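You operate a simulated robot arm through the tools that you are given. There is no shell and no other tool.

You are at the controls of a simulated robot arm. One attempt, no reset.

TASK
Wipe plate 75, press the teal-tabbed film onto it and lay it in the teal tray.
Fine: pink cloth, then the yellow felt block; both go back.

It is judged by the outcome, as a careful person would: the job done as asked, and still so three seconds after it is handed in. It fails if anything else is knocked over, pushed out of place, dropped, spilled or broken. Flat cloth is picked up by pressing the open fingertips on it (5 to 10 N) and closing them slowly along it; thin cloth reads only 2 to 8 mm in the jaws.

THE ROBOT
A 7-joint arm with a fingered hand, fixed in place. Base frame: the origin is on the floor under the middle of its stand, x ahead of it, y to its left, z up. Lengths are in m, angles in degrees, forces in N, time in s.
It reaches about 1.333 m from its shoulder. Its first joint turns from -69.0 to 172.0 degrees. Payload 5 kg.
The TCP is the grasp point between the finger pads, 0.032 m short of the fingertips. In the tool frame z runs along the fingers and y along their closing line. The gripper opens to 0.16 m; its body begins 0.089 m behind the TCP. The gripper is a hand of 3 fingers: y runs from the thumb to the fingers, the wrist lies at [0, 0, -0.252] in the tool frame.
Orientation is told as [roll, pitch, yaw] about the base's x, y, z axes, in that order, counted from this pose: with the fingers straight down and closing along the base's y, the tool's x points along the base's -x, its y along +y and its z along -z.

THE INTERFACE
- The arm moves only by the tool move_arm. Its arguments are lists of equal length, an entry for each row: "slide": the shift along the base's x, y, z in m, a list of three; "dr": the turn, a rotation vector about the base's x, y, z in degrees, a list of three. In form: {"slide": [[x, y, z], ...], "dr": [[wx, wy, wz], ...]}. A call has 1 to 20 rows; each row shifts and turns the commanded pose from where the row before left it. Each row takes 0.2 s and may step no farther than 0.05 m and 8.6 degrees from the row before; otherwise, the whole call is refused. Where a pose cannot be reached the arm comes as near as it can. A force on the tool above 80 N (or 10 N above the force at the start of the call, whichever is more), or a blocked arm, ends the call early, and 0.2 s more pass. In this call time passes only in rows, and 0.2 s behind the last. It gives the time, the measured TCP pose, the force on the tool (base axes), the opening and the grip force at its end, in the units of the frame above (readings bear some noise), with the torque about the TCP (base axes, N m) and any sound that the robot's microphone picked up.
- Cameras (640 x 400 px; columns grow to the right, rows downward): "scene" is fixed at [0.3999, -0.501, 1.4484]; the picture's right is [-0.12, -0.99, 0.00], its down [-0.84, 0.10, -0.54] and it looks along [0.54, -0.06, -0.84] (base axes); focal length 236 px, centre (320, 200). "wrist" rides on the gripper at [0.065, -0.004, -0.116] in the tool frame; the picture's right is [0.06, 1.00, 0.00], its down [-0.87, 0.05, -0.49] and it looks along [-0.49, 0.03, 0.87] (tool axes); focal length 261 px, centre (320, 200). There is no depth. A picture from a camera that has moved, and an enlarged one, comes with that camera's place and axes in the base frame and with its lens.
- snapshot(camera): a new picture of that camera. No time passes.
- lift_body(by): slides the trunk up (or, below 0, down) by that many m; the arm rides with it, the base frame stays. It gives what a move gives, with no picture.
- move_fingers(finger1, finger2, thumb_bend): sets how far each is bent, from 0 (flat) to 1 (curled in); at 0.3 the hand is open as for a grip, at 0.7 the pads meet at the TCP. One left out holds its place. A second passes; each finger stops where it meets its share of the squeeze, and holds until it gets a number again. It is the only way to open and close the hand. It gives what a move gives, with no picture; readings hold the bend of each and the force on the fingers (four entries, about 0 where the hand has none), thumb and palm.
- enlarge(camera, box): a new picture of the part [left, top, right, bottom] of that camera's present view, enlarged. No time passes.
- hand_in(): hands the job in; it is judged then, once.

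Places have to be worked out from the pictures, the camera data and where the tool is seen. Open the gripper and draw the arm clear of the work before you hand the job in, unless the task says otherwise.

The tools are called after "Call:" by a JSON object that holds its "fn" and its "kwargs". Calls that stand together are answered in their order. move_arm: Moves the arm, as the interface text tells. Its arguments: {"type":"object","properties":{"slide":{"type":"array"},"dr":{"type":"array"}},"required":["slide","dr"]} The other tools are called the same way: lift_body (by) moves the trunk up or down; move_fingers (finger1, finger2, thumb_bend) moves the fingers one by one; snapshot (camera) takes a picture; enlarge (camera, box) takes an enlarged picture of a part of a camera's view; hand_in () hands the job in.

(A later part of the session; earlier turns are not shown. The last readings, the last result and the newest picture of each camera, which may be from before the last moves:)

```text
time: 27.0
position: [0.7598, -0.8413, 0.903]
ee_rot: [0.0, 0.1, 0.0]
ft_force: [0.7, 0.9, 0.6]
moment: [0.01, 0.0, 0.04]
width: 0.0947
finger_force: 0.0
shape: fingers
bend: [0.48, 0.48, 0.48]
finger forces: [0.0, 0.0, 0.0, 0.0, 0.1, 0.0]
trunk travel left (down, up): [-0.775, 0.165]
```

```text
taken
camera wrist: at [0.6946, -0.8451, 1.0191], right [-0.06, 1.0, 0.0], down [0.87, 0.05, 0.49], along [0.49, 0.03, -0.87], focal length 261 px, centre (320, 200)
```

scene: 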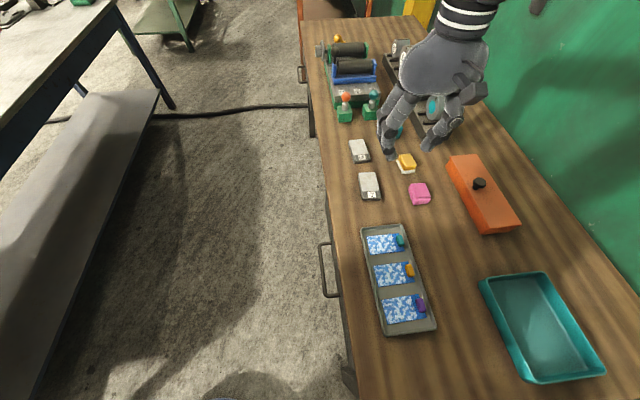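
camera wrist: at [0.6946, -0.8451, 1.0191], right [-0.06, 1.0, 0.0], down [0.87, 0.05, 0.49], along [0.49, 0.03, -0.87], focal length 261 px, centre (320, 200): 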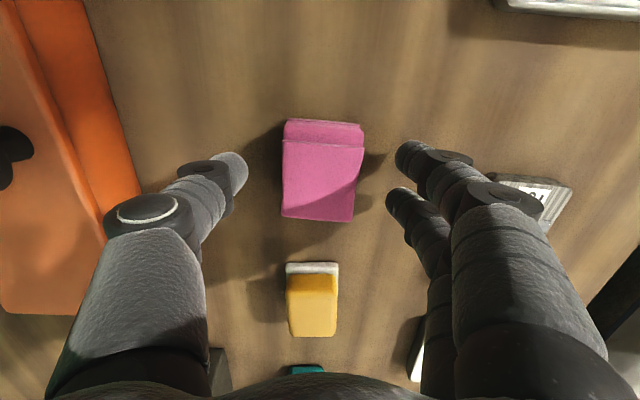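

The cloth is back exactly where it was. I raise the hand and move toward the plate and film tray for close looks.

Call:
{"fn": "move_arm", "kwargs": {"slide": [[0, 0, 0.02], [0, 0, 0.03], [0, 0, 0.03], [-0.01, 0.03, 0.03], [-0.01, 0.035, 0.02], [-0.01, 0.035, 0], [-0.01, 0.035, 0]], "dr": [[0, 0, 0], [0, 0, 0], [0, 0, 0], [0, 0, 0], [0, 0, 0], [0, 0, 0], [0, 0, 0]]}}

Call:
{"fn": "snapshot", "kwargs": {"camera": "wrist"}}

Call:
{"fn": "enlarge", "kwargs": {"camera": "wrist", "box": [250, 100, 390, 230]}}

Call:
{"fn": "enlarge", "kwargs": {"camera": "scene", "box": [330, 110, 490, 220]}}

```text
time: 28.6
position: [0.7215, -0.7034, 1.0341]
ee_rot: [-0.2, 0.0, 0.1]
ft_force: [0.0, 0.1, 0.2]
moment: [-0.02, -0.02, 0.03]
width: 0.0951
finger_force: 0.1
shape: fingers
bend: [0.48, 0.48, 0.48]
finger forces: [0.0, 0.0, 0.1, 0.0, 0.0, 0.0]
trunk travel left (down, up): [-0.775, 0.165]
```

```text
taken
camera wrist: at [0.6557, -0.7083, 1.1498], right [-0.06, 1.0, 0.0], down [0.87, 0.05, 0.49], along [0.49, 0.03, -0.87], focal length 261 px, centre (320, 200)
```

wrist: 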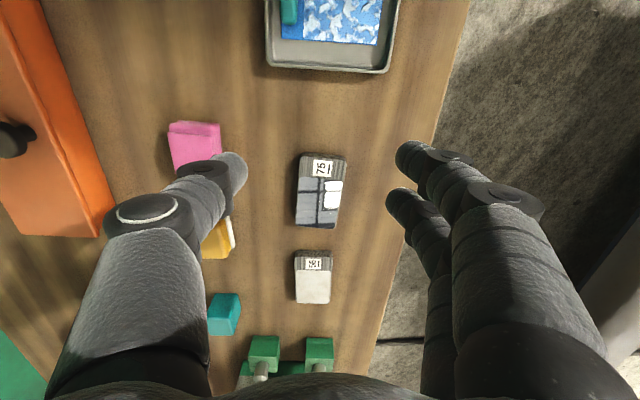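

```text
3.08 times, centred on (320, 165) of wrist
camera zoom: at [0.6557, -0.7083, 1.1498], right [-0.06, 1.0, 0.0], down [0.87, 0.05, 0.49], along [0.49, 0.03, -0.87], focal length 802 px, centre (320, 308)
```

zoom: 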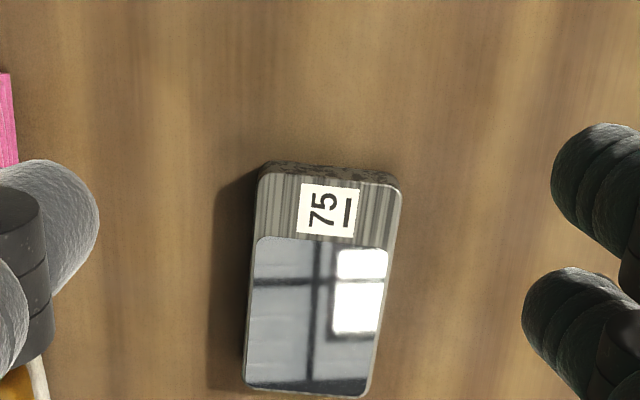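

```text
3.64 times, centred on (410, 165) of scene
camera zoom: at [0.3999, -0.501, 1.4484], right [-0.12, -0.99, 0.0], down [-0.84, 0.1, -0.54], along [0.54, -0.06, -0.84], focal length 857 px, centre (-7, 327)
```

zoom: 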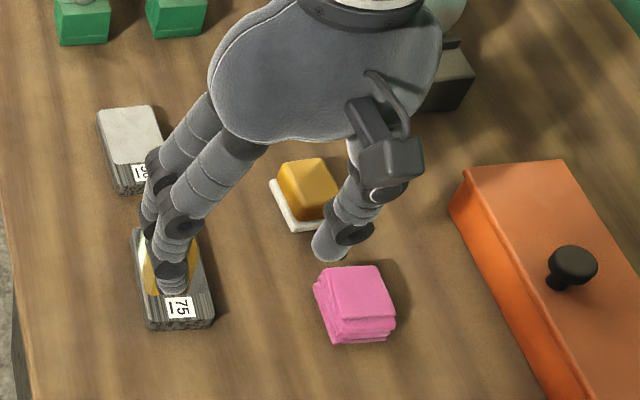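

The mirror face is fully clean, and the plate sits unmoved (centre ≈(0.811, −0.699), yaw ≈−2.8°). Next I move over the teal-tabbed film to measure the tab and the tray rim.

Call:
{"fn": "move_arm", "kwargs": {"slide": [[-0.025, -0.008, 0], [-0.025, -0.008, 0], [-0.025, -0.008, 0], [-0.025, -0.008, 0]], "dr": [[0, 0, 0], [0, 0, 0], [0, 0, 0], [0, 0, 0]]}}

Call:
{"fn": "snapshot", "kwargs": {"camera": "wrist"}}

Call:
{"fn": "enlarge", "kwargs": {"camera": "wrist", "box": [260, 60, 440, 200]}}

```text
time: 29.6
position: [0.6192, -0.737, 1.0334]
ee_rot: [0.0, -0.1, 0.0]
ft_force: [0.2, -0.1, 0.6]
moment: [0.04, 0.0, -0.01]
width: 0.095
finger_force: 0.0
shape: fingers
bend: [0.48, 0.48, 0.48]
finger forces: [0.0, 0.1, 0.0, 0.0, 0.1, 0.1]
trunk travel left (down, up): [-0.775, 0.165]
```

```text
taken
camera wrist: at [0.5534, -0.7414, 1.1485], right [-0.06, 1.0, 0.0], down [0.87, 0.05, 0.49], along [0.49, 0.03, -0.87], focal length 261 px, centre (320, 200)
```

wrist: 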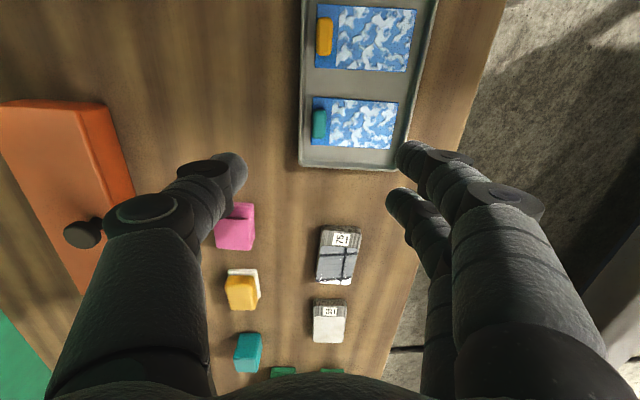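

```text
2.86 times, centred on (350, 130) of wrist
camera zoom: at [0.5534, -0.7414, 1.1485], right [-0.06, 1.0, 0.0], down [0.87, 0.05, 0.49], along [0.49, 0.03, -0.87], focal length 745 px, centre (234, 400)
```

zoom: 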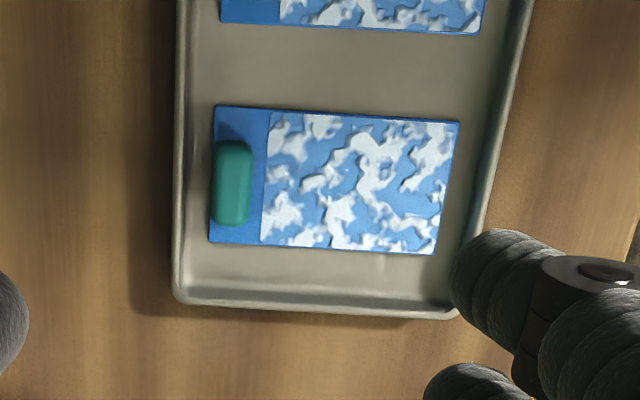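

The film plane is at z≈0.8565. The tab spans x 0.605–0.635 and y −0.745 to −0.730, with its top at ≈0.869, and the tray rim (top ≈0.861) runs close by at y≈−0.756. I enlarge views of the fingertips to judge their thickness before choosing how to pinch the tab.

Call:
{"fn": "enlarge", "kwargs": {"camera": "wrist", "box": [90, 130, 270, 250]}}

Call:
{"fn": "enlarge", "kwargs": {"camera": "wrist", "box": [370, 130, 560, 260]}}

Call:
{"fn": "enlarge", "kwargs": {"camera": "scene", "box": [340, 120, 480, 280]}}

```text
3.33 times, centred on (180, 190) of wrist
camera zoom: at [0.5534, -0.7414, 1.1485], right [-0.06, 1.0, 0.0], down [0.87, 0.05, 0.49], along [0.49, 0.03, -0.87], focal length 869 px, centre (787, 233)
```

zoom: 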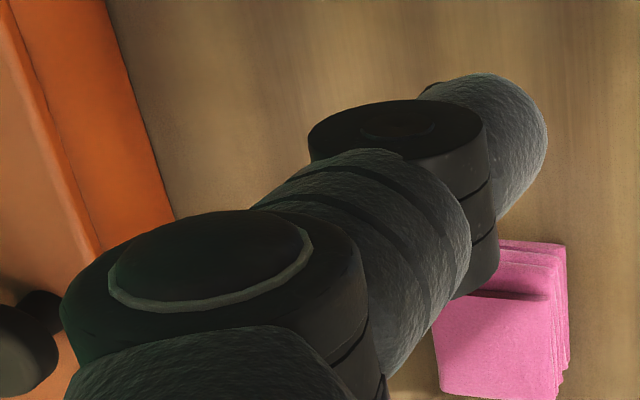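

```text
3.08 times, centred on (465, 195) of wrist
camera zoom: at [0.5534, -0.7414, 1.1485], right [-0.06, 1.0, 0.0], down [0.87, 0.05, 0.49], along [0.49, 0.03, -0.87], focal length 802 px, centre (-126, 215)
```

zoom: 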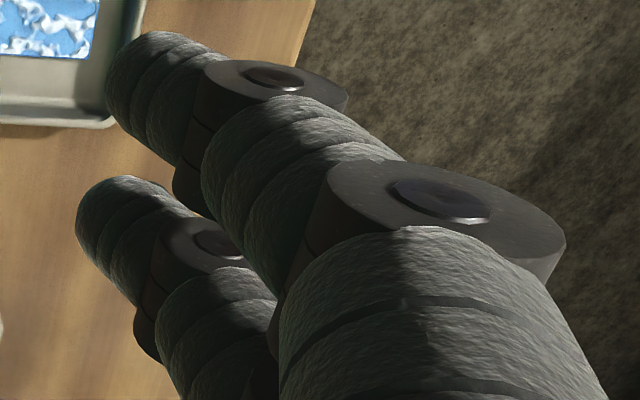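

```text
2.50 times, centred on (410, 200) of scene
camera zoom: at [0.3999, -0.501, 1.4484], right [-0.12, -0.99, 0.0], down [-0.84, 0.1, -0.54], along [0.54, -0.06, -0.84], focal length 589 px, centre (95, 200)
```

zoom: 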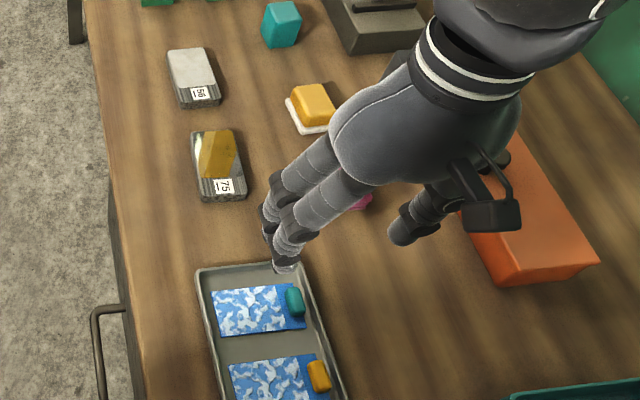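

The fingertips are rounded, about 2 cm thick, so I need their exact length below the TCP. I narrow the hand to near tab width and will touch a bare patch of bench at (0.692, −0.768) lightly to calibrate.

Call:
{"fn": "move_fingers", "kwargs": {"finger1": 0.64, "finger2": 0.64, "thumb_bend": 0.64}}

Call:
{"fn": "move_arm", "kwargs": {"slide": [[0.024, -0.01, -0.02], [0.024, -0.01, -0.02], [0.025, -0.01, -0.02], [0, 0, -0.03]], "dr": [[0, 0, 0], [0, 0, 0], [0, 0, 0], [0, 0, 0]]}}

Call:
{"fn": "snapshot", "kwargs": {"camera": "wrist"}}

Call:
{"fn": "enlarge", "kwargs": {"camera": "scene", "box": [340, 140, 480, 260]}}

```text
time: 30.6
position: [0.6193, -0.7378, 1.0329]
ee_rot: [0.0, 0.0, 0.0]
ft_force: [-0.6, 0.0, -0.2]
moment: [-0.01, 0.0, 0.02]
width: 0.0331
finger_force: 0.1
shape: fingers
bend: [0.64, 0.64, 0.64]
finger forces: [0.0, 0.0, 0.0, 0.1, 0.0, 0.0]
trunk travel left (down, up): [-0.775, 0.165]
```

```text
time: 31.6
position: [0.6916, -0.768, 0.943]
ee_rot: [0.0, 0.0, 0.0]
ft_force: [-0.8, -0.9, 0.8]
moment: [0.02, 0.04, -0.03]
width: 0.033
finger_force: 0.1
shape: fingers
bend: [0.64, 0.64, 0.64]
finger forces: [0.0, 0.0, 0.0, 0.0, 0.0, 0.0]
trunk travel left (down, up): [-0.775, 0.165]
```

```text
taken
camera wrist: at [0.6273, -0.7721, 1.0582], right [-0.06, 1.0, 0.0], down [0.87, 0.05, 0.49], along [0.49, 0.03, -0.87], focal length 261 px, centre (320, 200)
```

wrist: 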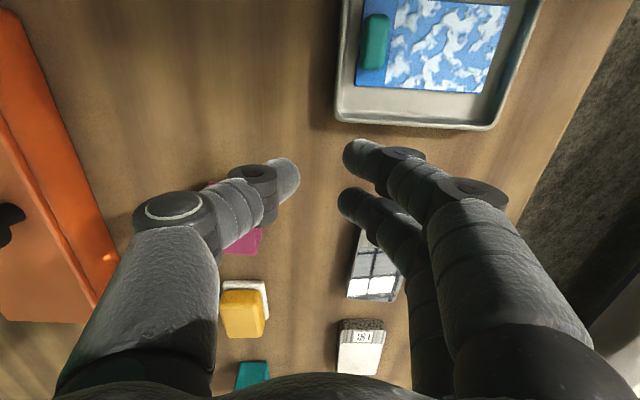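

```text
3.33 times, centred on (410, 200) of scene
camera zoom: at [0.3999, -0.501, 1.4484], right [-0.12, -0.99, 0.0], down [-0.84, 0.1, -0.54], along [0.54, -0.06, -0.84], focal length 786 px, centre (20, 200)
```

zoom: 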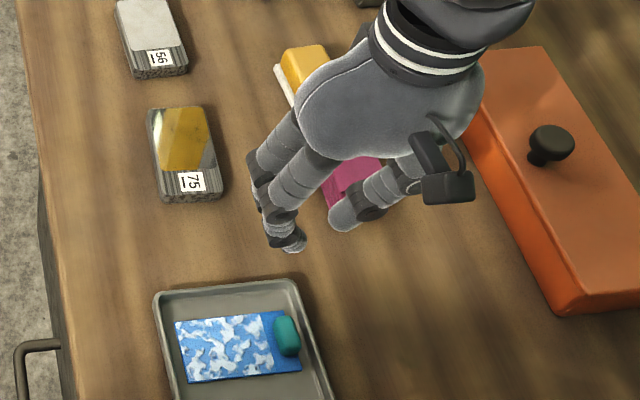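

The fingertips are over bare wood. I descend in small steps to find first contact.

Call:
{"fn": "move_arm", "kwargs": {"slide": [[0, 0, -0.02], [0, 0, -0.02], [0, 0, -0.005]], "dr": [[0, 0, 0], [0, 0, 0], [0, 0, 0]]}}

Call:
{"fn": "move_arm", "kwargs": {"slide": [[0, 0, -0.002], [0, 0, -0.002]], "dr": [[0, 0, 0], [0, 0, 0]]}}

Call:
{"fn": "snapshot", "kwargs": {"camera": "wrist"}}

```text
time: 32.4
position: [0.6934, -0.7674, 0.8986]
ee_rot: [0.0, 0.0, 0.1]
ft_force: [0.9, 0.2, 0.5]
moment: [0.03, -0.01, -0.07]
width: 0.0329
finger_force: 0.3
shape: fingers
bend: [0.64, 0.64, 0.64]
finger forces: [0.9, 0.0, 0.0, 0.0, 0.1, 0.0]
trunk travel left (down, up): [-0.775, 0.165]
```

```text
time: 33.0
position: [0.6933, -0.7672, 0.8943]
ee_rot: [0.0, -0.1, 0.0]
ft_force: [1.7, 0.1, 3.8]
moment: [0.1, 0.02, -0.03]
width: 0.0318
finger_force: 1.4
shape: fingers
bend: [0.65, 0.64, 0.64]
finger forces: [3.5, 0.0, 0.0, 0.0, 0.0, 0.0]
trunk travel left (down, up): [-0.775, 0.165]
```

```text
taken
camera wrist: at [0.6284, -0.7716, 1.0103], right [-0.06, 1.0, 0.0], down [0.87, 0.05, 0.49], along [0.49, 0.03, -0.87], focal length 261 px, centre (320, 200)
```

wrist: 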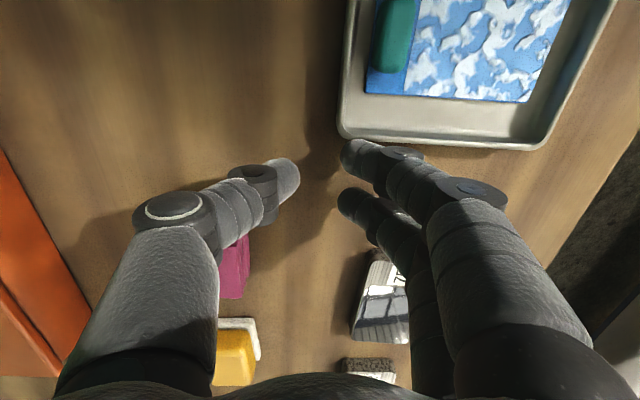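

Finger 1 alone shows 3.5 N with a +x push, so it is touching the film tray's end rim rather than the bench. I back off upward at once and check that the tray has not moved.

Call:
{"fn": "move_arm", "kwargs": {"slide": [[0, 0, 0.006], [0.01, 0, 0.01], [0.01, 0, 0.015]], "dr": [[0, 0, 0], [0, 0, 0], [0, 0, 0]]}}

Call:
{"fn": "enlarge", "kwargs": {"camera": "scene", "box": [340, 210, 500, 340]}}

Call:
{"fn": "snapshot", "kwargs": {"camera": "wrist"}}

```text
time: 33.8
position: [0.7119, -0.7654, 0.9276]
ee_rot: [-0.1, 0.1, -0.1]
ft_force: [-0.2, -0.7, -0.2]
moment: [0.02, -0.05, -0.01]
width: 0.0321
finger_force: 0.0
shape: fingers
bend: [0.64, 0.64, 0.64]
finger forces: [0.0, 0.0, 0.0, 0.0, 0.1, 0.1]
trunk travel left (down, up): [-0.775, 0.165]
```

```text
3.08 times, centred on (420, 275) of scene
camera zoom: at [0.3999, -0.501, 1.4484], right [-0.12, -0.99, 0.0], down [-0.84, 0.1, -0.54], along [0.54, -0.06, -0.84], focal length 725 px, centre (12, -31)
```

zoom: 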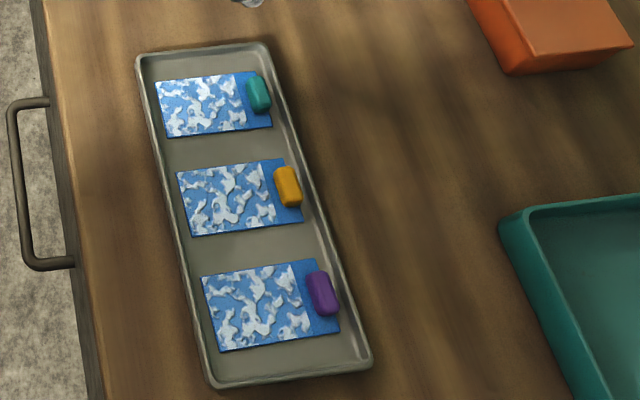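

```text
taken
camera wrist: at [0.6474, -0.7712, 1.0423], right [-0.06, 1.0, 0.0], down [0.87, 0.05, 0.49], along [0.49, 0.03, -0.87], focal length 261 px, centre (320, 200)
```

wrist: 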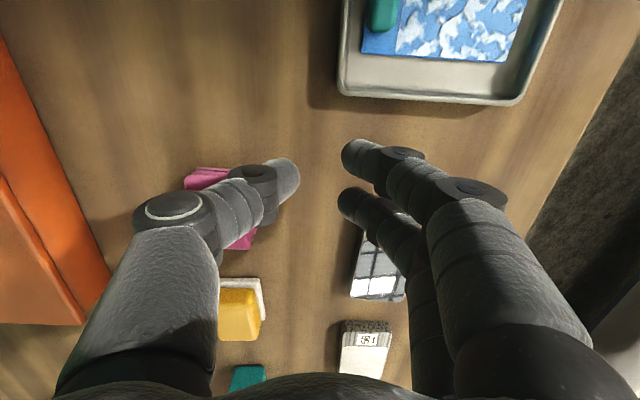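

The tray is unmoved in the scene view. Now the fingers are over clear wood at x≈0.712, so I repeat the gentle touch there.

Call:
{"fn": "move_arm", "kwargs": {"slide": [[0, 0, -0.015], [0, 0, -0.012], [0, 0, -0.006]], "dr": [[0, 0, 0], [0, 0, 0], [0, 0, 0]]}}

Call:
{"fn": "move_arm", "kwargs": {"slide": [[0, 0, -0.002], [0, 0, 0]], "dr": [[0, 0, 0], [0, 0, 0]]}}

Call:
{"fn": "move_arm", "kwargs": {"slide": [[0, 0, -0.002], [0, 0, 0]], "dr": [[0, 0, 0], [0, 0, 0]]}}

```text
time: 34.6
position: [0.7146, -0.7675, 0.8931]
ee_rot: [0.0, 0.0, -0.1]
ft_force: [0.1, -0.3, 0.4]
moment: [0.0, 0.03, 0.01]
width: 0.0325
finger_force: 0.2
shape: fingers
bend: [0.64, 0.64, 0.64]
finger forces: [0.0, 0.0, 0.0, 0.0, 0.0, 0.0]
trunk travel left (down, up): [-0.775, 0.165]
```

```text
time: 35.2
position: [0.7131, -0.7682, 0.8918]
ee_rot: [0.0, 0.1, 0.0]
ft_force: [0.4, -0.5, -0.4]
moment: [0.02, 0.01, 0.01]
width: 0.0324
finger_force: 0.0
shape: fingers
bend: [0.64, 0.64, 0.64]
finger forces: [0.0, 0.0, 0.0, 0.0, 0.0, 0.0]
trunk travel left (down, up): [-0.775, 0.165]
```

```text
time: 35.8
position: [0.7124, -0.7678, 0.8894]
ee_rot: [0.0, 0.0, 0.1]
ft_force: [-0.6, 0.1, -0.3]
moment: [0.02, -0.02, 0.02]
width: 0.0327
finger_force: 0.0
shape: fingers
bend: [0.64, 0.64, 0.64]
finger forces: [0.1, 0.0, 0.0, 0.0, 0.0, 0.1]
trunk travel left (down, up): [-0.775, 0.165]
```

No bench contact yet at z≈0.889. I continue in 1–2 mm steps.

Call:
{"fn": "move_arm", "kwargs": {"slide": [[0, 0, -0.002], [0, 0, 0]], "dr": [[0, 0, 0], [0, 0, 0]]}}

Call:
{"fn": "move_arm", "kwargs": {"slide": [[0, 0, -0.002], [0, 0, 0]], "dr": [[0, 0, 0], [0, 0, 0]]}}

```text
time: 36.4
position: [0.7134, -0.7688, 0.8879]
ee_rot: [0.0, -0.1, 0.1]
ft_force: [-1.0, -1.0, 8.2]
moment: [-0.27, 0.0, 0.0]
width: 0.0324
finger_force: 4.2
shape: fingers
bend: [0.64, 0.64, 0.64]
finger forces: [0.1, 0.2, 0.0, 0.0, 7.7, 0.0]
trunk travel left (down, up): [-0.775, 0.165]
```

```text
time: 37.0
position: [0.7125, -0.7663, 0.8866]
ee_rot: [0.0, -0.3, 0.1]
ft_force: [0.8, -3.5, 24.9]
moment: [-0.58, 0.01, 0.0]
width: 0.0325
finger_force: 11.6
shape: fingers
bend: [0.64, 0.64, 0.65]
finger forces: [2.0, 2.6, 0.0, 0.0, 19.6, 0.0]
trunk travel left (down, up): [-0.775, 0.165]
```

Bench contact came at TCP z≈0.8885 for the thumb and ≈0.8865 for the fingers, so the thumb tip is ~38 mm and the finger tips ~36.5 mm below the TCP. I back off upward and look closely at the tab and rim from nearby.

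Call:
{"fn": "move_arm", "kwargs": {"slide": [[0, 0, 0.01], [0, 0, 0.03], [-0.02, 0.01, 0.03], [-0.03, 0.01, 0.01], [-0.03, 0.005, 0], [-0.02, 0.005, 0]], "dr": [[0, 0, 0], [0, 0, 0], [0, 0, 0], [0, 0, 0], [0, 0, 0], [0, 0, 0]]}}

Call:
{"fn": "snapshot", "kwargs": {"camera": "wrist"}}

Call:
{"fn": "enlarge", "kwargs": {"camera": "wrist", "box": [270, 50, 400, 180]}}

```text
time: 38.4
position: [0.6119, -0.7382, 0.9642]
ee_rot: [0.0, 0.1, -0.1]
ft_force: [0.5, 0.6, -0.2]
moment: [0.01, -0.06, 0.01]
width: 0.0322
finger_force: 0.1
shape: fingers
bend: [0.64, 0.64, 0.64]
finger forces: [0.0, 0.0, 0.0, 0.0, 0.0, 0.1]
trunk travel left (down, up): [-0.775, 0.165]
```

```text
taken
camera wrist: at [0.5462, -0.7427, 1.0799], right [-0.06, 1.0, 0.0], down [0.87, 0.05, 0.49], along [0.49, 0.03, -0.87], focal length 261 px, centre (320, 200)
```

wrist: 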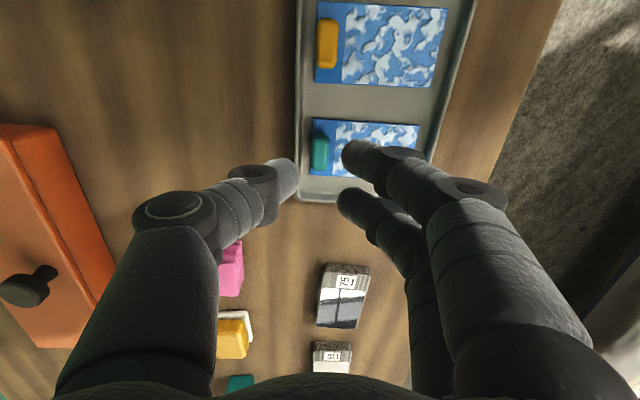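

```text
3.08 times, centred on (335, 115) of wrist
camera zoom: at [0.5462, -0.7427, 1.0799], right [-0.06, 1.0, 0.0], down [0.87, 0.05, 0.49], along [0.49, 0.03, -0.87], focal length 802 px, centre (274, 462)
```

zoom: 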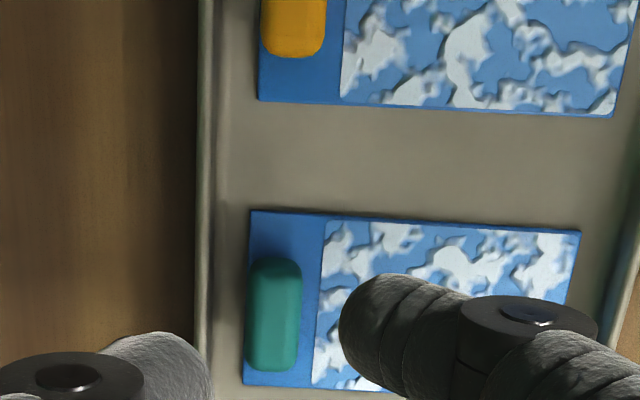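

The tab is at x 0.606–0.6355, y −0.745 to −0.730. The rim's inner wall is ~8–9 mm from it, too tight for the 2 cm thumb tip. I'll first nudge the film about 1 cm toward +y inside its tray (14 mm is free there) with the thumb passing above the rim, starting by descending centred over the tab.

Call:
{"fn": "move_arm", "kwargs": {"slide": [[0.0085, 0.0008, -0.02], [0, 0, -0.02], [0, 0, -0.01], [0, 0, 0]], "dr": [[0, 0, 0], [0, 0, 0], [0, 0, 0], [0, 0, 0]]}}

Call:
{"fn": "snapshot", "kwargs": {"camera": "wrist"}}

Call:
{"fn": "enlarge", "kwargs": {"camera": "scene", "box": [350, 200, 450, 280]}}

```text
time: 39.4
position: [0.6206, -0.7376, 0.9158]
ee_rot: [-0.1, 0.0, 0.0]
ft_force: [1.0, 0.1, -0.6]
moment: [0.03, 0.02, -0.02]
width: 0.0318
finger_force: 0.0
shape: fingers
bend: [0.64, 0.64, 0.64]
finger forces: [0.1, 0.0, 0.0, 0.1, 0.0, 0.1]
trunk travel left (down, up): [-0.775, 0.165]
```

```text
taken
camera wrist: at [0.5554, -0.7421, 1.0306], right [-0.06, 1.0, 0.0], down [0.87, 0.05, 0.49], along [0.49, 0.03, -0.87], focal length 261 px, centre (320, 200)
```

wrist: 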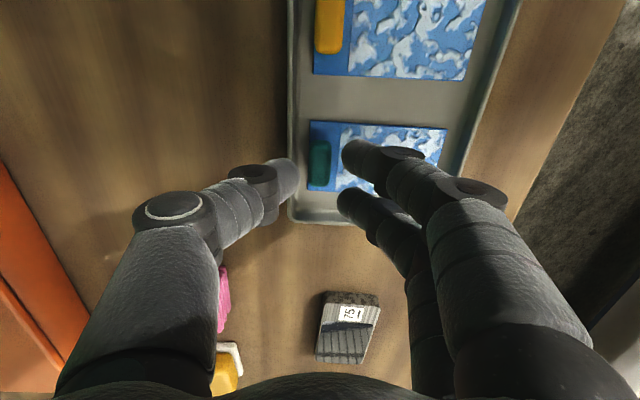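

```text
5.00 times, centred on (400, 240) of scene
camera zoom: at [0.3999, -0.501, 1.4484], right [-0.12, -0.99, 0.0], down [-0.84, 0.1, -0.54], along [0.54, -0.06, -0.84], focal length 1178 px, centre (-80, 0)
```

zoom: 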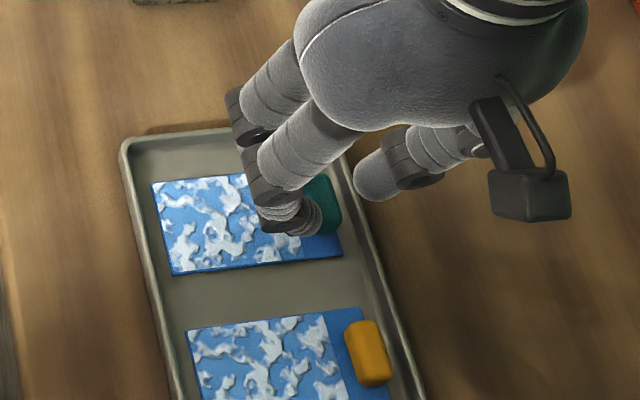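

The tab is centred between thumb and fingers. I lower to TCP z≈0.902 (thumb ~2 mm over the rim) and check for contact.

Call:
{"fn": "move_arm", "kwargs": {"slide": [[0, 0, -0.008], [0, 0, -0.005], [0, 0, 0]], "dr": [[0, 0, 0], [0, 0, 0], [0, 0, 0]]}}

Call:
{"fn": "snapshot", "kwargs": {"camera": "wrist"}}

```text
time: 40.2
position: [0.6211, -0.7356, 0.9027]
ee_rot: [0.0, 0.0, 0.0]
ft_force: [0.3, -0.2, 0.8]
moment: [-0.03, -0.01, 0.01]
width: 0.0324
finger_force: 0.1
shape: fingers
bend: [0.64, 0.64, 0.64]
finger forces: [0.0, 0.1, 0.1, 0.0, 0.7, 0.1]
trunk travel left (down, up): [-0.775, 0.165]
```

```text
taken
camera wrist: at [0.5554, -0.7415, 1.0177], right [-0.06, 1.0, 0.0], down [0.87, 0.05, 0.49], along [0.49, 0.03, -0.87], focal length 261 px, centre (320, 200)
```

wrist: 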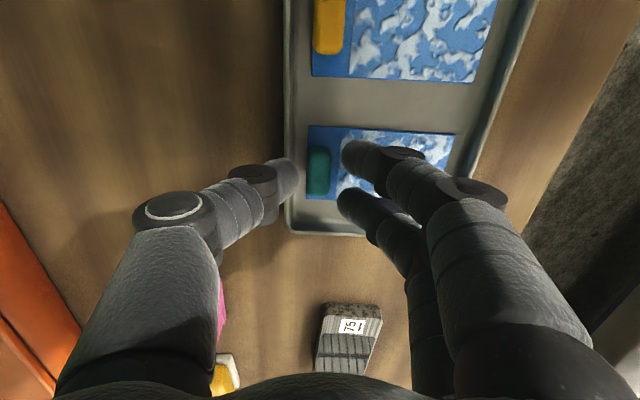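

The thumb just brushes the rim (0.7 N). I raise 1 mm and nudge slowly toward +y, checking forces.

Call:
{"fn": "move_arm", "kwargs": {"slide": [[0, 0, 0.001], [0, 0.003, 0], [0, 0.003, 0], [0, 0.003, 0]], "dr": [[0, 0, 0], [0, 0, 0], [0, 0, 0], [0, 0, 0]]}}

Call:
{"fn": "snapshot", "kwargs": {"camera": "wrist"}}

```text
time: 41.2
position: [0.6202, -0.7282, 0.9035]
ee_rot: [0.0, 0.0, 0.0]
ft_force: [1.4, -4.0, 1.3]
moment: [-0.21, -0.01, 0.01]
width: 0.0362
finger_force: 2.5
shape: fingers
bend: [0.64, 0.64, 0.63]
finger forces: [0.0, 0.0, 0.0, 0.1, 4.4, 0.0]
trunk travel left (down, up): [-0.775, 0.165]
```

```text
taken
camera wrist: at [0.5561, -0.7324, 1.0188], right [-0.06, 1.0, 0.0], down [0.87, 0.05, 0.49], along [0.49, 0.03, -0.87], focal length 261 px, centre (320, 200)
```

wrist: 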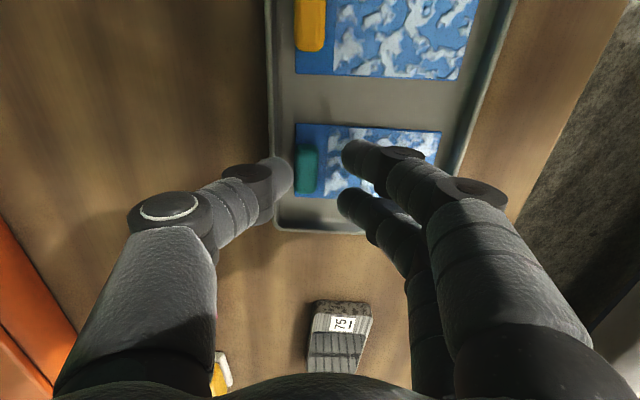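

The thumb now presses the tab's side with about 4 N, but the film has hardly shifted yet. I push a few mm further and watch.

Call:
{"fn": "move_arm", "kwargs": {"slide": [[0, 0.002, 0], [0, 0.002, 0], [0, 0.002, 0], [0, 0, 0]], "dr": [[0, 0, 0], [0, 0, 0], [0, 0, 0], [0, 0, 0]]}}

Call:
{"fn": "snapshot", "kwargs": {"camera": "wrist"}}

Call:
{"fn": "enlarge", "kwargs": {"camera": "scene", "box": [350, 200, 450, 340]}}

```text
time: 42.2
position: [0.6204, -0.7224, 0.9028]
ee_rot: [0.0, -0.1, 0.0]
ft_force: [1.1, -7.6, 9.1]
moment: [-0.62, 0.02, 0.0]
width: 0.0409
finger_force: 6.8
shape: fingers
bend: [0.64, 0.64, 0.62]
finger forces: [0.0, 0.0, 0.0, 0.1, 13.8, 0.0]
trunk travel left (down, up): [-0.775, 0.165]
```

```text
taken
camera wrist: at [0.556, -0.7266, 1.0187], right [-0.06, 1.0, 0.0], down [0.87, 0.05, 0.49], along [0.49, 0.03, -0.87], focal length 261 px, centre (320, 200)
```

wrist: 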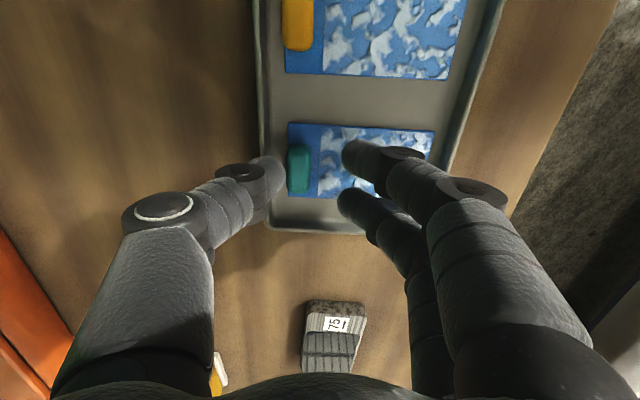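

```text
2.86 times, centred on (400, 270) of scene
camera zoom: at [0.3999, -0.501, 1.4484], right [-0.12, -0.99, 0.0], down [-0.84, 0.1, -0.54], along [0.54, -0.06, -0.84], focal length 673 px, centre (91, 0)
```

zoom: 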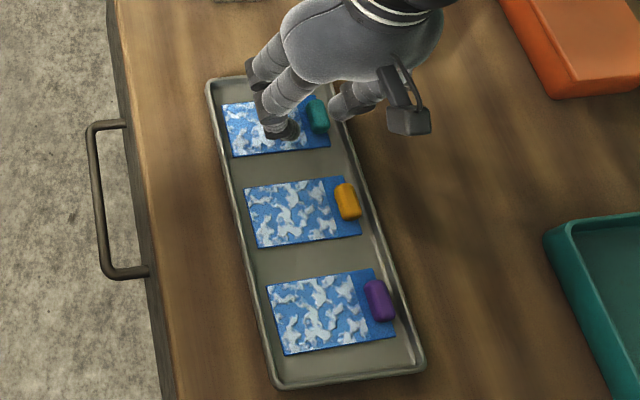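

The film has slid roughly 3 mm and resists mainly because the thumb contacts the tab's upper edge. I continue nudging while lowering slightly as the thumb clears the rim, and verify the tray itself stays put.

Call:
{"fn": "move_arm", "kwargs": {"slide": [[0, 0.0015, 0], [0, 0.0015, 0], [0, 0.0015, 0], [0, 0, 0]], "dr": [[0, 0, 0], [0, 0, 0], [0, 0, 0], [0, 0, 0]]}}

Call:
{"fn": "snapshot", "kwargs": {"camera": "wrist"}}

Call:
{"fn": "enlarge", "kwargs": {"camera": "scene", "box": [340, 210, 500, 340]}}

```text
time: 43.2
position: [0.6205, -0.7174, 0.9041]
ee_rot: [0.1, -0.1, 0.0]
ft_force: [1.1, -12.1, 15.8]
moment: [-1.04, -0.06, 0.08]
width: 0.0449
finger_force: 11.4
shape: fingers
bend: [0.64, 0.64, 0.61]
finger forces: [0.0, 0.0, 0.0, 0.0, 23.2, 0.0]
trunk travel left (down, up): [-0.775, 0.165]
```

```text
taken
camera wrist: at [0.5558, -0.722, 1.0187], right [-0.06, 1.0, 0.0], down [0.87, 0.05, 0.49], along [0.49, 0.03, -0.87], focal length 261 px, centre (320, 200)
```

wrist: 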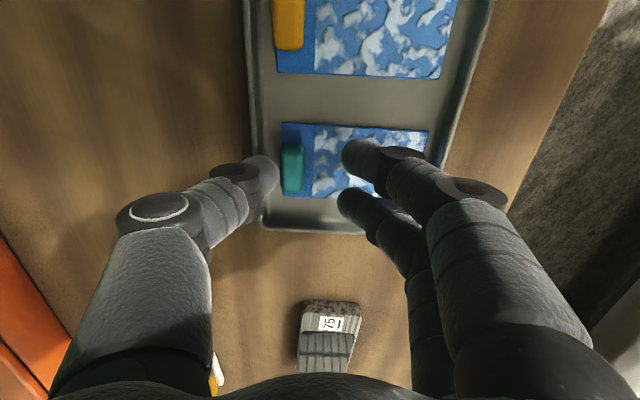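

```text
3.08 times, centred on (420, 275) of scene
camera zoom: at [0.3999, -0.501, 1.4484], right [-0.12, -0.99, 0.0], down [-0.84, 0.1, -0.54], along [0.54, -0.06, -0.84], focal length 725 px, centre (12, -31)
```

zoom: 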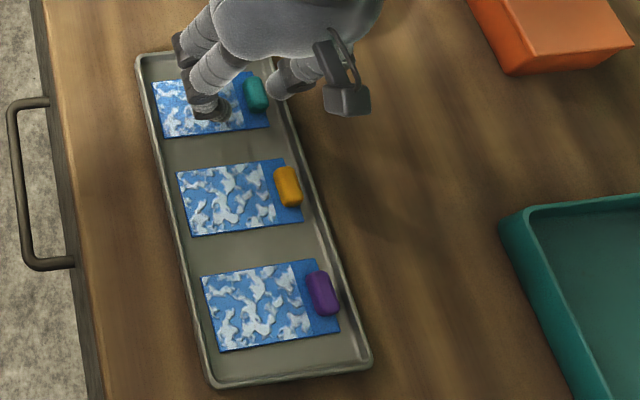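

Pushing from above the rim wedges the thumb over the tab and loads it (23 N) while the film barely slides, so I stop that. I lift off, then try pressing lightly on top of the tab with the thumb tip and dragging it toward +y.

Call:
{"fn": "move_arm", "kwargs": {"slide": [[0, -0.004, 0.002], [0, 0, 0.008], [0, 0, 0.008], [0, 0.0095, 0]], "dr": [[0, 0, 0], [0, 0, 0], [0, 0, 0], [0, 0, 0]]}}

Call:
{"fn": "snapshot", "kwargs": {"camera": "wrist"}}

Call:
{"fn": "enlarge", "kwargs": {"camera": "wrist", "box": [230, 100, 400, 230]}}

```text
time: 44.2
position: [0.6216, -0.7125, 0.9199]
ee_rot: [0.0, 0.0, -0.1]
ft_force: [-0.3, -0.5, -0.1]
moment: [0.0, -0.02, 0.01]
width: 0.0324
finger_force: 0.1
shape: fingers
bend: [0.64, 0.64, 0.64]
finger forces: [0.0, 0.1, 0.0, 0.0, 0.1, 0.0]
trunk travel left (down, up): [-0.775, 0.165]
```

```text
taken
camera wrist: at [0.5568, -0.7164, 1.0359], right [-0.06, 1.0, 0.0], down [0.87, 0.05, 0.49], along [0.49, 0.03, -0.87], focal length 261 px, centre (320, 200)
```

wrist: 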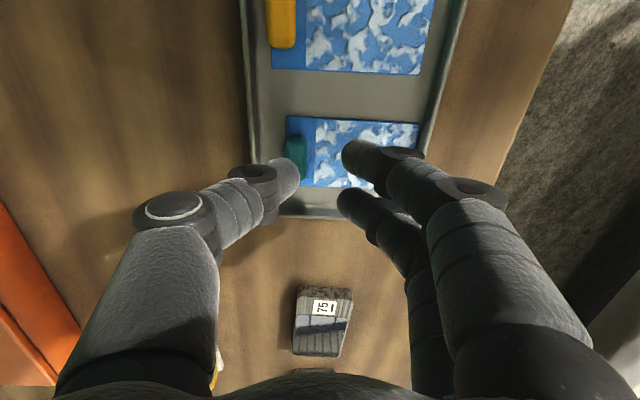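

```text
3.08 times, centred on (315, 165) of wrist
camera zoom: at [0.5568, -0.7164, 1.0359], right [-0.06, 1.0, 0.0], down [0.87, 0.05, 0.49], along [0.49, 0.03, -0.87], focal length 802 px, centre (335, 308)
```

zoom: 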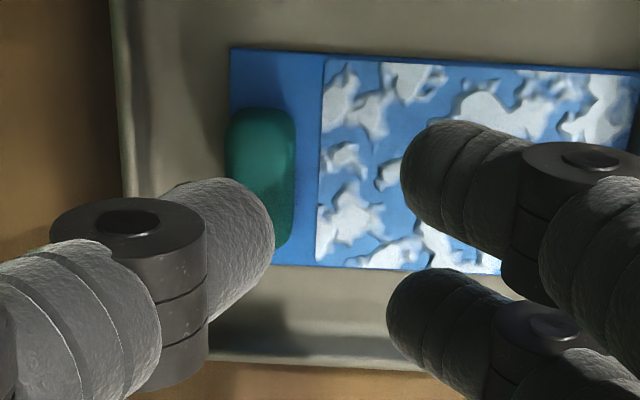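

After lifting, the film appears to have slid clear of the −y rim. I verify film and tray positions in the scene view.

Call:
{"fn": "enlarge", "kwargs": {"camera": "scene", "box": [340, 210, 500, 340]}}

Call:
{"fn": "enlarge", "kwargs": {"camera": "wrist", "box": [230, 90, 480, 230]}}

```text
3.08 times, centred on (420, 275) of scene
camera zoom: at [0.3999, -0.501, 1.4484], right [-0.12, -0.99, 0.0], down [-0.84, 0.1, -0.54], along [0.54, -0.06, -0.84], focal length 725 px, centre (12, -31)
```

zoom: 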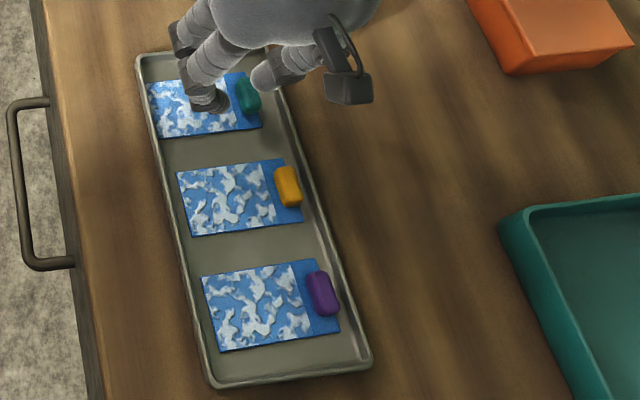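

```text
2.56 times, centred on (355, 160) of wrist
camera zoom: at [0.5568, -0.7164, 1.0359], right [-0.06, 1.0, 0.0], down [0.87, 0.05, 0.49], along [0.49, 0.03, -0.87], focal length 667 px, centre (230, 302)
```

zoom: 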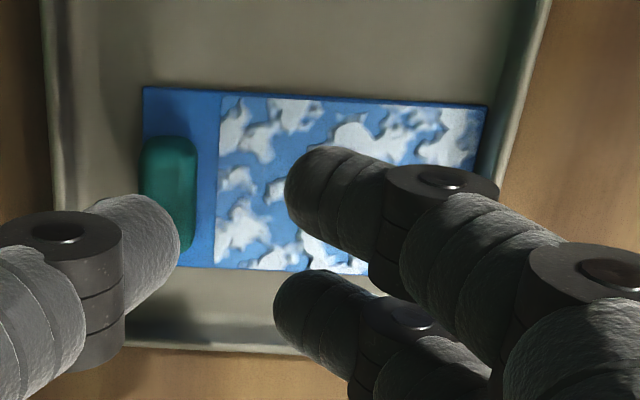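

The film has slid about 8 mm (tab centre now ≈(0.6215, −0.729)) and the tray has not moved. The thumb now nearly fits inside the rim, so I narrow the thumb, open the fingers a bit, and align over the tab.

Call:
{"fn": "move_fingers", "kwargs": {"finger1": 0.62, "finger2": 0.62, "thumb_bend": 0.66}}

Call:
{"fn": "move_arm", "kwargs": {"slide": [[0, -0.008, 0], [0, -0.008, 0], [0, 0, -0.006], [0, 0, 0]], "dr": [[0, 0, 0], [0, 0, 0], [0, 0, 0], [0, 0, 0]]}}

Call:
{"fn": "enlarge", "kwargs": {"camera": "wrist", "box": [230, 100, 400, 230]}}

```text
time: 45.2
position: [0.6215, -0.7122, 0.9202]
ee_rot: [0.0, 0.0, -0.1]
ft_force: [0.2, 0.1, -0.2]
moment: [0.03, 0.0, -0.02]
width: 0.0323
finger_force: 0.0
shape: fingers
bend: [0.62, 0.62, 0.66]
finger forces: [0.0, 0.0, 0.0, 0.0, 0.1, 0.0]
trunk travel left (down, up): [-0.775, 0.165]
```

```text
time: 46.2
position: [0.6206, -0.7287, 0.9145]
ee_rot: [-0.1, 0.0, 0.0]
ft_force: [-0.2, -0.2, 0.7]
moment: [0.02, -0.02, 0.01]
width: 0.0326
finger_force: 0.1
shape: fingers
bend: [0.62, 0.62, 0.66]
finger forces: [0.1, 0.0, 0.0, 0.1, 0.0, 0.0]
trunk travel left (down, up): [-0.775, 0.165]
```

```text
3.08 times, centred on (315, 165) of wrist
camera zoom: at [0.556, -0.7324, 1.0301], right [-0.06, 1.0, 0.0], down [0.87, 0.05, 0.49], along [0.49, 0.03, -0.87], focal length 802 px, centre (335, 308)
```

zoom: 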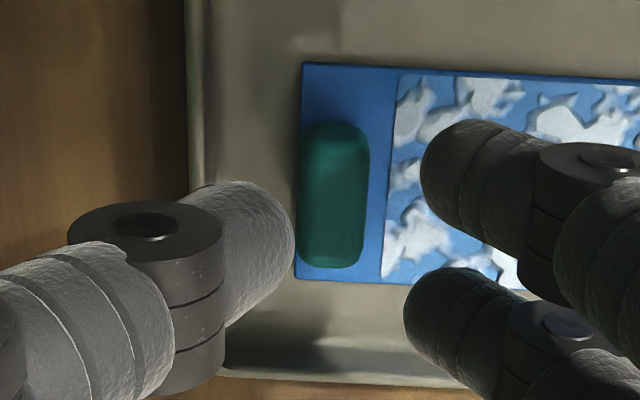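

The thumb tip is aligned just outside the tab's −y face with ~2 cm to the rim. I descend to TCP z≈0.8985 and check forces.

Call:
{"fn": "move_arm", "kwargs": {"slide": [[0, 0, -0.008], [0, 0, -0.005], [0, 0, -0.003], [0, 0, 0]], "dr": [[0, 0, 0], [0, 0, 0], [0, 0, 0], [0, 0, 0]]}}

Call:
{"fn": "enlarge", "kwargs": {"camera": "wrist", "box": [230, 100, 400, 230]}}

```text
time: 47.2
position: [0.62, -0.7283, 0.8991]
ee_rot: [0.0, 0.0, 0.0]
ft_force: [-0.3, -0.8, 0.0]
moment: [0.02, 0.03, 0.01]
width: 0.0325
finger_force: 0.1
shape: fingers
bend: [0.62, 0.62, 0.66]
finger forces: [0.0, 0.0, 0.0, 0.0, 0.1, 0.0]
trunk travel left (down, up): [-0.775, 0.165]
```

```text
3.08 times, centred on (315, 165) of wrist
camera zoom: at [0.5559, -0.7326, 1.014], right [-0.06, 1.0, 0.0], down [0.87, 0.05, 0.49], along [0.49, 0.03, -0.87], focal length 802 px, centre (335, 308)
```

zoom: 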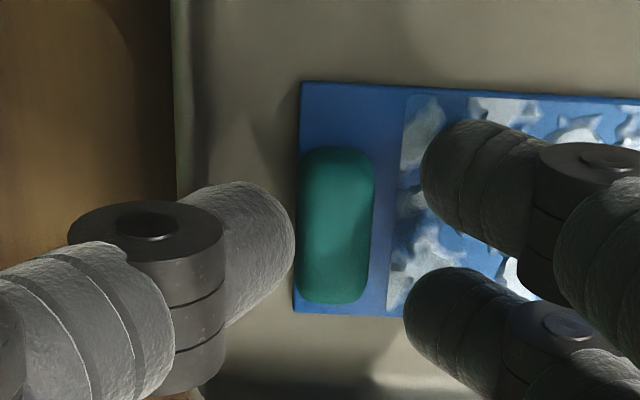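

No contact yet. I lower 4 mm more so the thumb tip sits beside the tab near the tray floor.

Call:
{"fn": "move_arm", "kwargs": {"slide": [[0, 0, -0.002], [0, 0, -0.001], [0, 0, 0]], "dr": [[0, 0, 0], [0, 0, 0], [0, 0, 0]]}}

Call:
{"fn": "move_arm", "kwargs": {"slide": [[0, 0, -0.001], [0, 0, 0]], "dr": [[0, 0, 0], [0, 0, 0]]}}

```text
time: 48.0
position: [0.6215, -0.7292, 0.8955]
ee_rot: [0.1, -0.1, -0.1]
ft_force: [0.2, 1.1, 5.8]
moment: [0.01, 0.05, 0.02]
width: 0.0312
finger_force: 2.9
shape: fingers
bend: [0.62, 0.62, 0.66]
finger forces: [1.6, 1.2, 0.1, 0.1, 3.3, 0.0]
trunk travel left (down, up): [-0.775, 0.165]
```

```text
time: 48.6
position: [0.6209, -0.7282, 0.896]
ee_rot: [0.0, -0.1, -0.1]
ft_force: [2.3, 0.6, 8.9]
moment: [0.14, -0.05, -0.01]
width: 0.0313
finger_force: 4.7
shape: fingers
bend: [0.62, 0.62, 0.66]
finger forces: [3.6, 3.1, 0.1, 0.0, 3.2, 0.0]
trunk travel left (down, up): [-0.775, 0.165]
```

Light contact with the film and floor, so the tips are as low as possible. I ease up 1.5 mm and close slowly on the tab.

Call:
{"fn": "move_arm", "kwargs": {"slide": [[0, 0, 0.0015], [0, 0, 0]], "dr": [[0, 0, 0], [0, 0, 0]]}}

Call:
{"fn": "move_fingers", "kwargs": {"finger1": 0.65, "finger2": 0.65, "thumb_bend": 0.67}}

Call:
{"fn": "enlarge", "kwargs": {"camera": "wrist", "box": [230, 100, 400, 230]}}

```text
time: 49.2
position: [0.6212, -0.7278, 0.8951]
ee_rot: [0.0, 0.1, 0.0]
ft_force: [-0.4, 2.1, 1.0]
moment: [0.06, -0.02, 0.0]
width: 0.0309
finger_force: 1.5
shape: fingers
bend: [0.62, 0.62, 0.66]
finger forces: [0.2, 0.4, 0.0, 0.1, 2.8, 0.0]
trunk travel left (down, up): [-0.775, 0.165]
```

```text
time: 50.2
position: [0.621, -0.7302, 0.896]
ee_rot: [0.1, 0.0, -0.1]
ft_force: [0.0, -1.2, 0.3]
moment: [-0.02, 0.02, 0.02]
width: 0.0262
finger_force: 0.6
shape: fingers
bend: [0.65, 0.65, 0.67]
finger forces: [0.0, 0.1, 0.1, 0.0, 0.8, 0.0]
trunk travel left (down, up): [-0.775, 0.165]
```

```text
3.08 times, centred on (315, 165) of wrist
camera zoom: at [0.5564, -0.7332, 1.0118], right [-0.06, 1.0, 0.0], down [0.87, 0.05, 0.49], along [0.49, 0.03, -0.87], focal length 802 px, centre (335, 308)
```

zoom: 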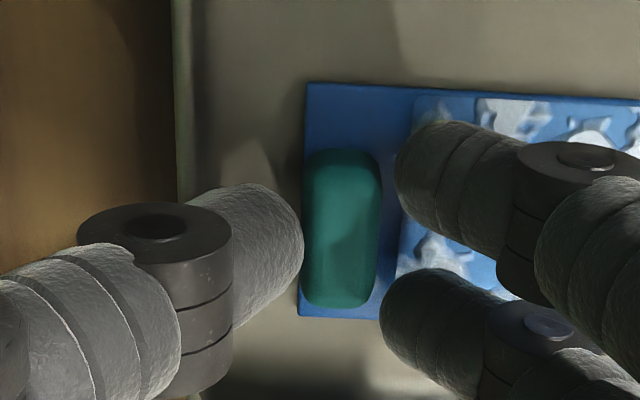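

The thumb touches the tab's side and the fingers are closing in from the other. I close further to pinch.

Call:
{"fn": "move_fingers", "kwargs": {"finger1": 0.68, "finger2": 0.68, "thumb_bend": 0.68}}

Call:
{"fn": "enlarge", "kwargs": {"camera": "wrist", "box": [230, 100, 400, 230]}}

```text
time: 51.2
position: [0.623, -0.7288, 0.8959]
ee_rot: [-0.1, 0.0, -0.1]
ft_force: [-0.1, -1.0, -0.5]
moment: [0.0, 0.0, -0.01]
width: 0.0228
finger_force: 2.2
shape: fingers
bend: [0.67, 0.66, 0.67]
finger forces: [1.2, 1.2, 0.0, 0.1, 2.5, 0.1]
trunk travel left (down, up): [-0.775, 0.165]
```

```text
3.08 times, centred on (315, 165) of wrist
camera zoom: at [0.5564, -0.7331, 1.0118], right [-0.06, 1.0, 0.0], down [0.87, 0.05, 0.49], along [0.49, 0.03, -0.87], focal length 802 px, centre (335, 308)
```

zoom: 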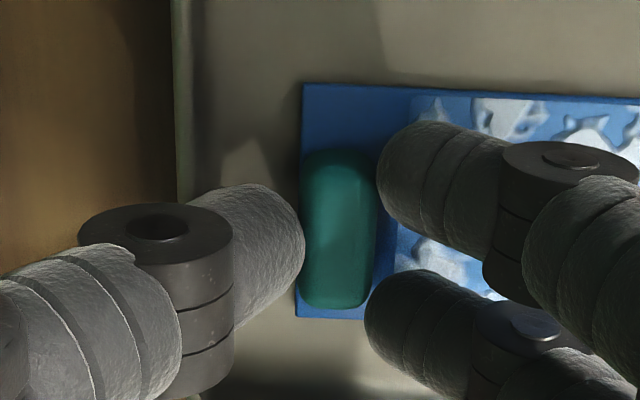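

The tab is pinched evenly (thumb 2.5 N, fingers 1.2 N each). I tighten a little, then lift slightly.

Call:
{"fn": "move_fingers", "kwargs": {"finger1": 0.72, "finger2": 0.72, "thumb_bend": 0.71}}

Call:
{"fn": "move_arm", "kwargs": {"slide": [[0, 0, 0.003], [0, 0, 0.004], [0, 0, 0.005]], "dr": [[0, 0, 0], [0, 0, 0], [0, 0, 0]]}}

Call:
{"fn": "snapshot", "kwargs": {"camera": "wrist"}}

Call:
{"fn": "enlarge", "kwargs": {"camera": "scene", "box": [350, 200, 450, 280]}}

```text
time: 52.2
position: [0.6211, -0.7285, 0.8959]
ee_rot: [0.0, 0.0, 0.0]
ft_force: [-0.6, 1.3, 0.3]
moment: [-0.02, -0.02, 0.0]
width: 0.0209
finger_force: 9.7
shape: fingers
bend: [0.7, 0.7, 0.69]
finger forces: [4.6, 4.9, 0.0, 0.1, 9.6, 0.1]
trunk travel left (down, up): [-0.775, 0.165]
```

```text
time: 53.0
position: [0.6217, -0.7292, 0.9087]
ee_rot: [0.0, 0.0, 0.0]
ft_force: [0.1, 0.3, 0.1]
moment: [-0.04, 0.01, -0.03]
width: 0.021
finger_force: 9.9
shape: fingers
bend: [0.7, 0.7, 0.69]
finger forces: [4.5, 4.8, 0.1, 0.1, 9.4, 0.0]
trunk travel left (down, up): [-0.775, 0.165]
```

```text
taken
camera wrist: at [0.5565, -0.7331, 1.0236], right [-0.06, 1.0, 0.0], down [0.87, 0.05, 0.49], along [0.49, 0.03, -0.87], focal length 261 px, centre (320, 200)
```

wrist: 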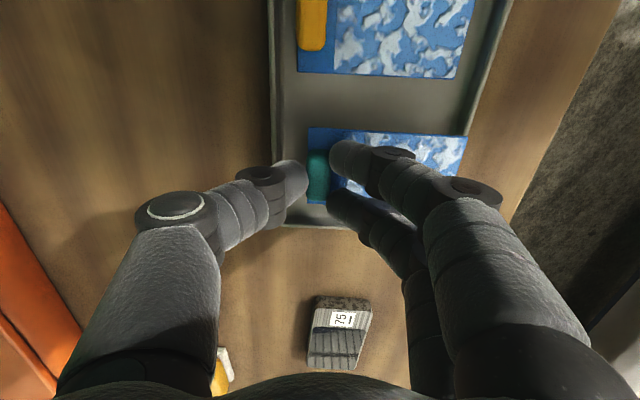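

```text
5.00 times, centred on (400, 240) of scene
camera zoom: at [0.3999, -0.501, 1.4484], right [-0.12, -0.99, 0.0], down [-0.84, 0.1, -0.54], along [0.54, -0.06, -0.84], focal length 1178 px, centre (-80, 0)
```

zoom: 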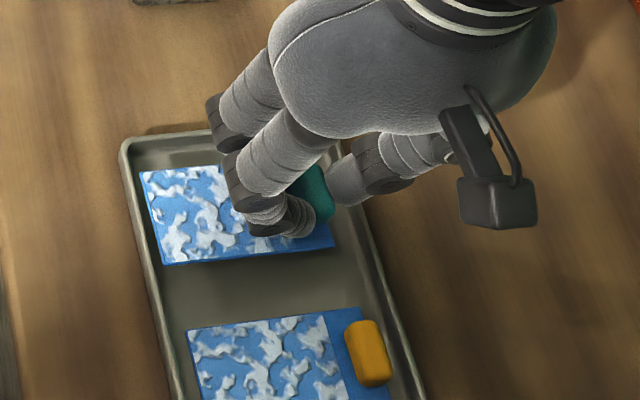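

The film lifts with the tab and stays flat, with a shadow opening beneath it. I raise it further and check its attitude.

Call:
{"fn": "move_arm", "kwargs": {"slide": [[0, 0, 0.01], [0, 0, 0.015], [0, 0, 0.02], [0, 0, 0.02], [0, 0, 0.02]], "dr": [[0, 0, 0], [0, 0, 0], [0, 0, 0], [0, 0, 0], [0, 0, 0]]}}

Call:
{"fn": "snapshot", "kwargs": {"camera": "wrist"}}

Call:
{"fn": "enlarge", "kwargs": {"camera": "scene", "box": [330, 180, 450, 280]}}

```text
time: 54.2
position: [0.6216, -0.7269, 0.9937]
ee_rot: [-0.1, 0.0, 0.0]
ft_force: [0.5, 0.5, -0.2]
moment: [0.01, -0.02, 0.01]
width: 0.0208
finger_force: 9.6
shape: fingers
bend: [0.7, 0.7, 0.69]
finger forces: [4.6, 4.9, 0.0, 0.0, 9.5, 0.1]
trunk travel left (down, up): [-0.775, 0.165]
```

```text
taken
camera wrist: at [0.556, -0.732, 1.1094], right [-0.06, 1.0, 0.0], down [0.87, 0.05, 0.49], along [0.49, 0.03, -0.87], focal length 261 px, centre (320, 200)
```

wrist: 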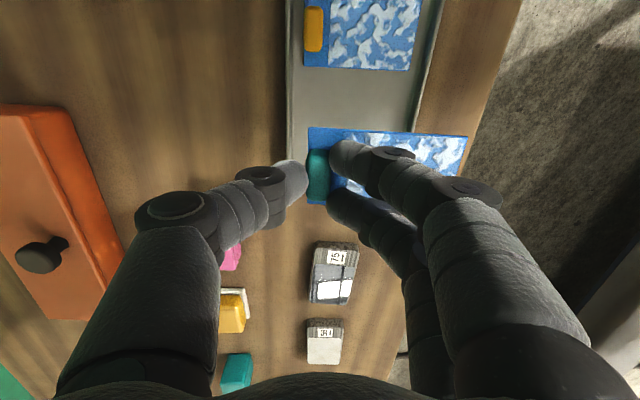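

```text
4.00 times, centred on (390, 230) of scene
camera zoom: at [0.3999, -0.501, 1.4484], right [-0.12, -0.99, 0.0], down [-0.84, 0.1, -0.54], along [0.54, -0.06, -0.84], focal length 943 px, centre (40, 80)
```

zoom: 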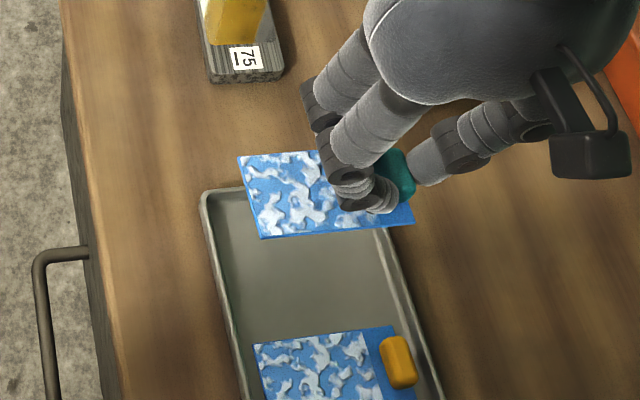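

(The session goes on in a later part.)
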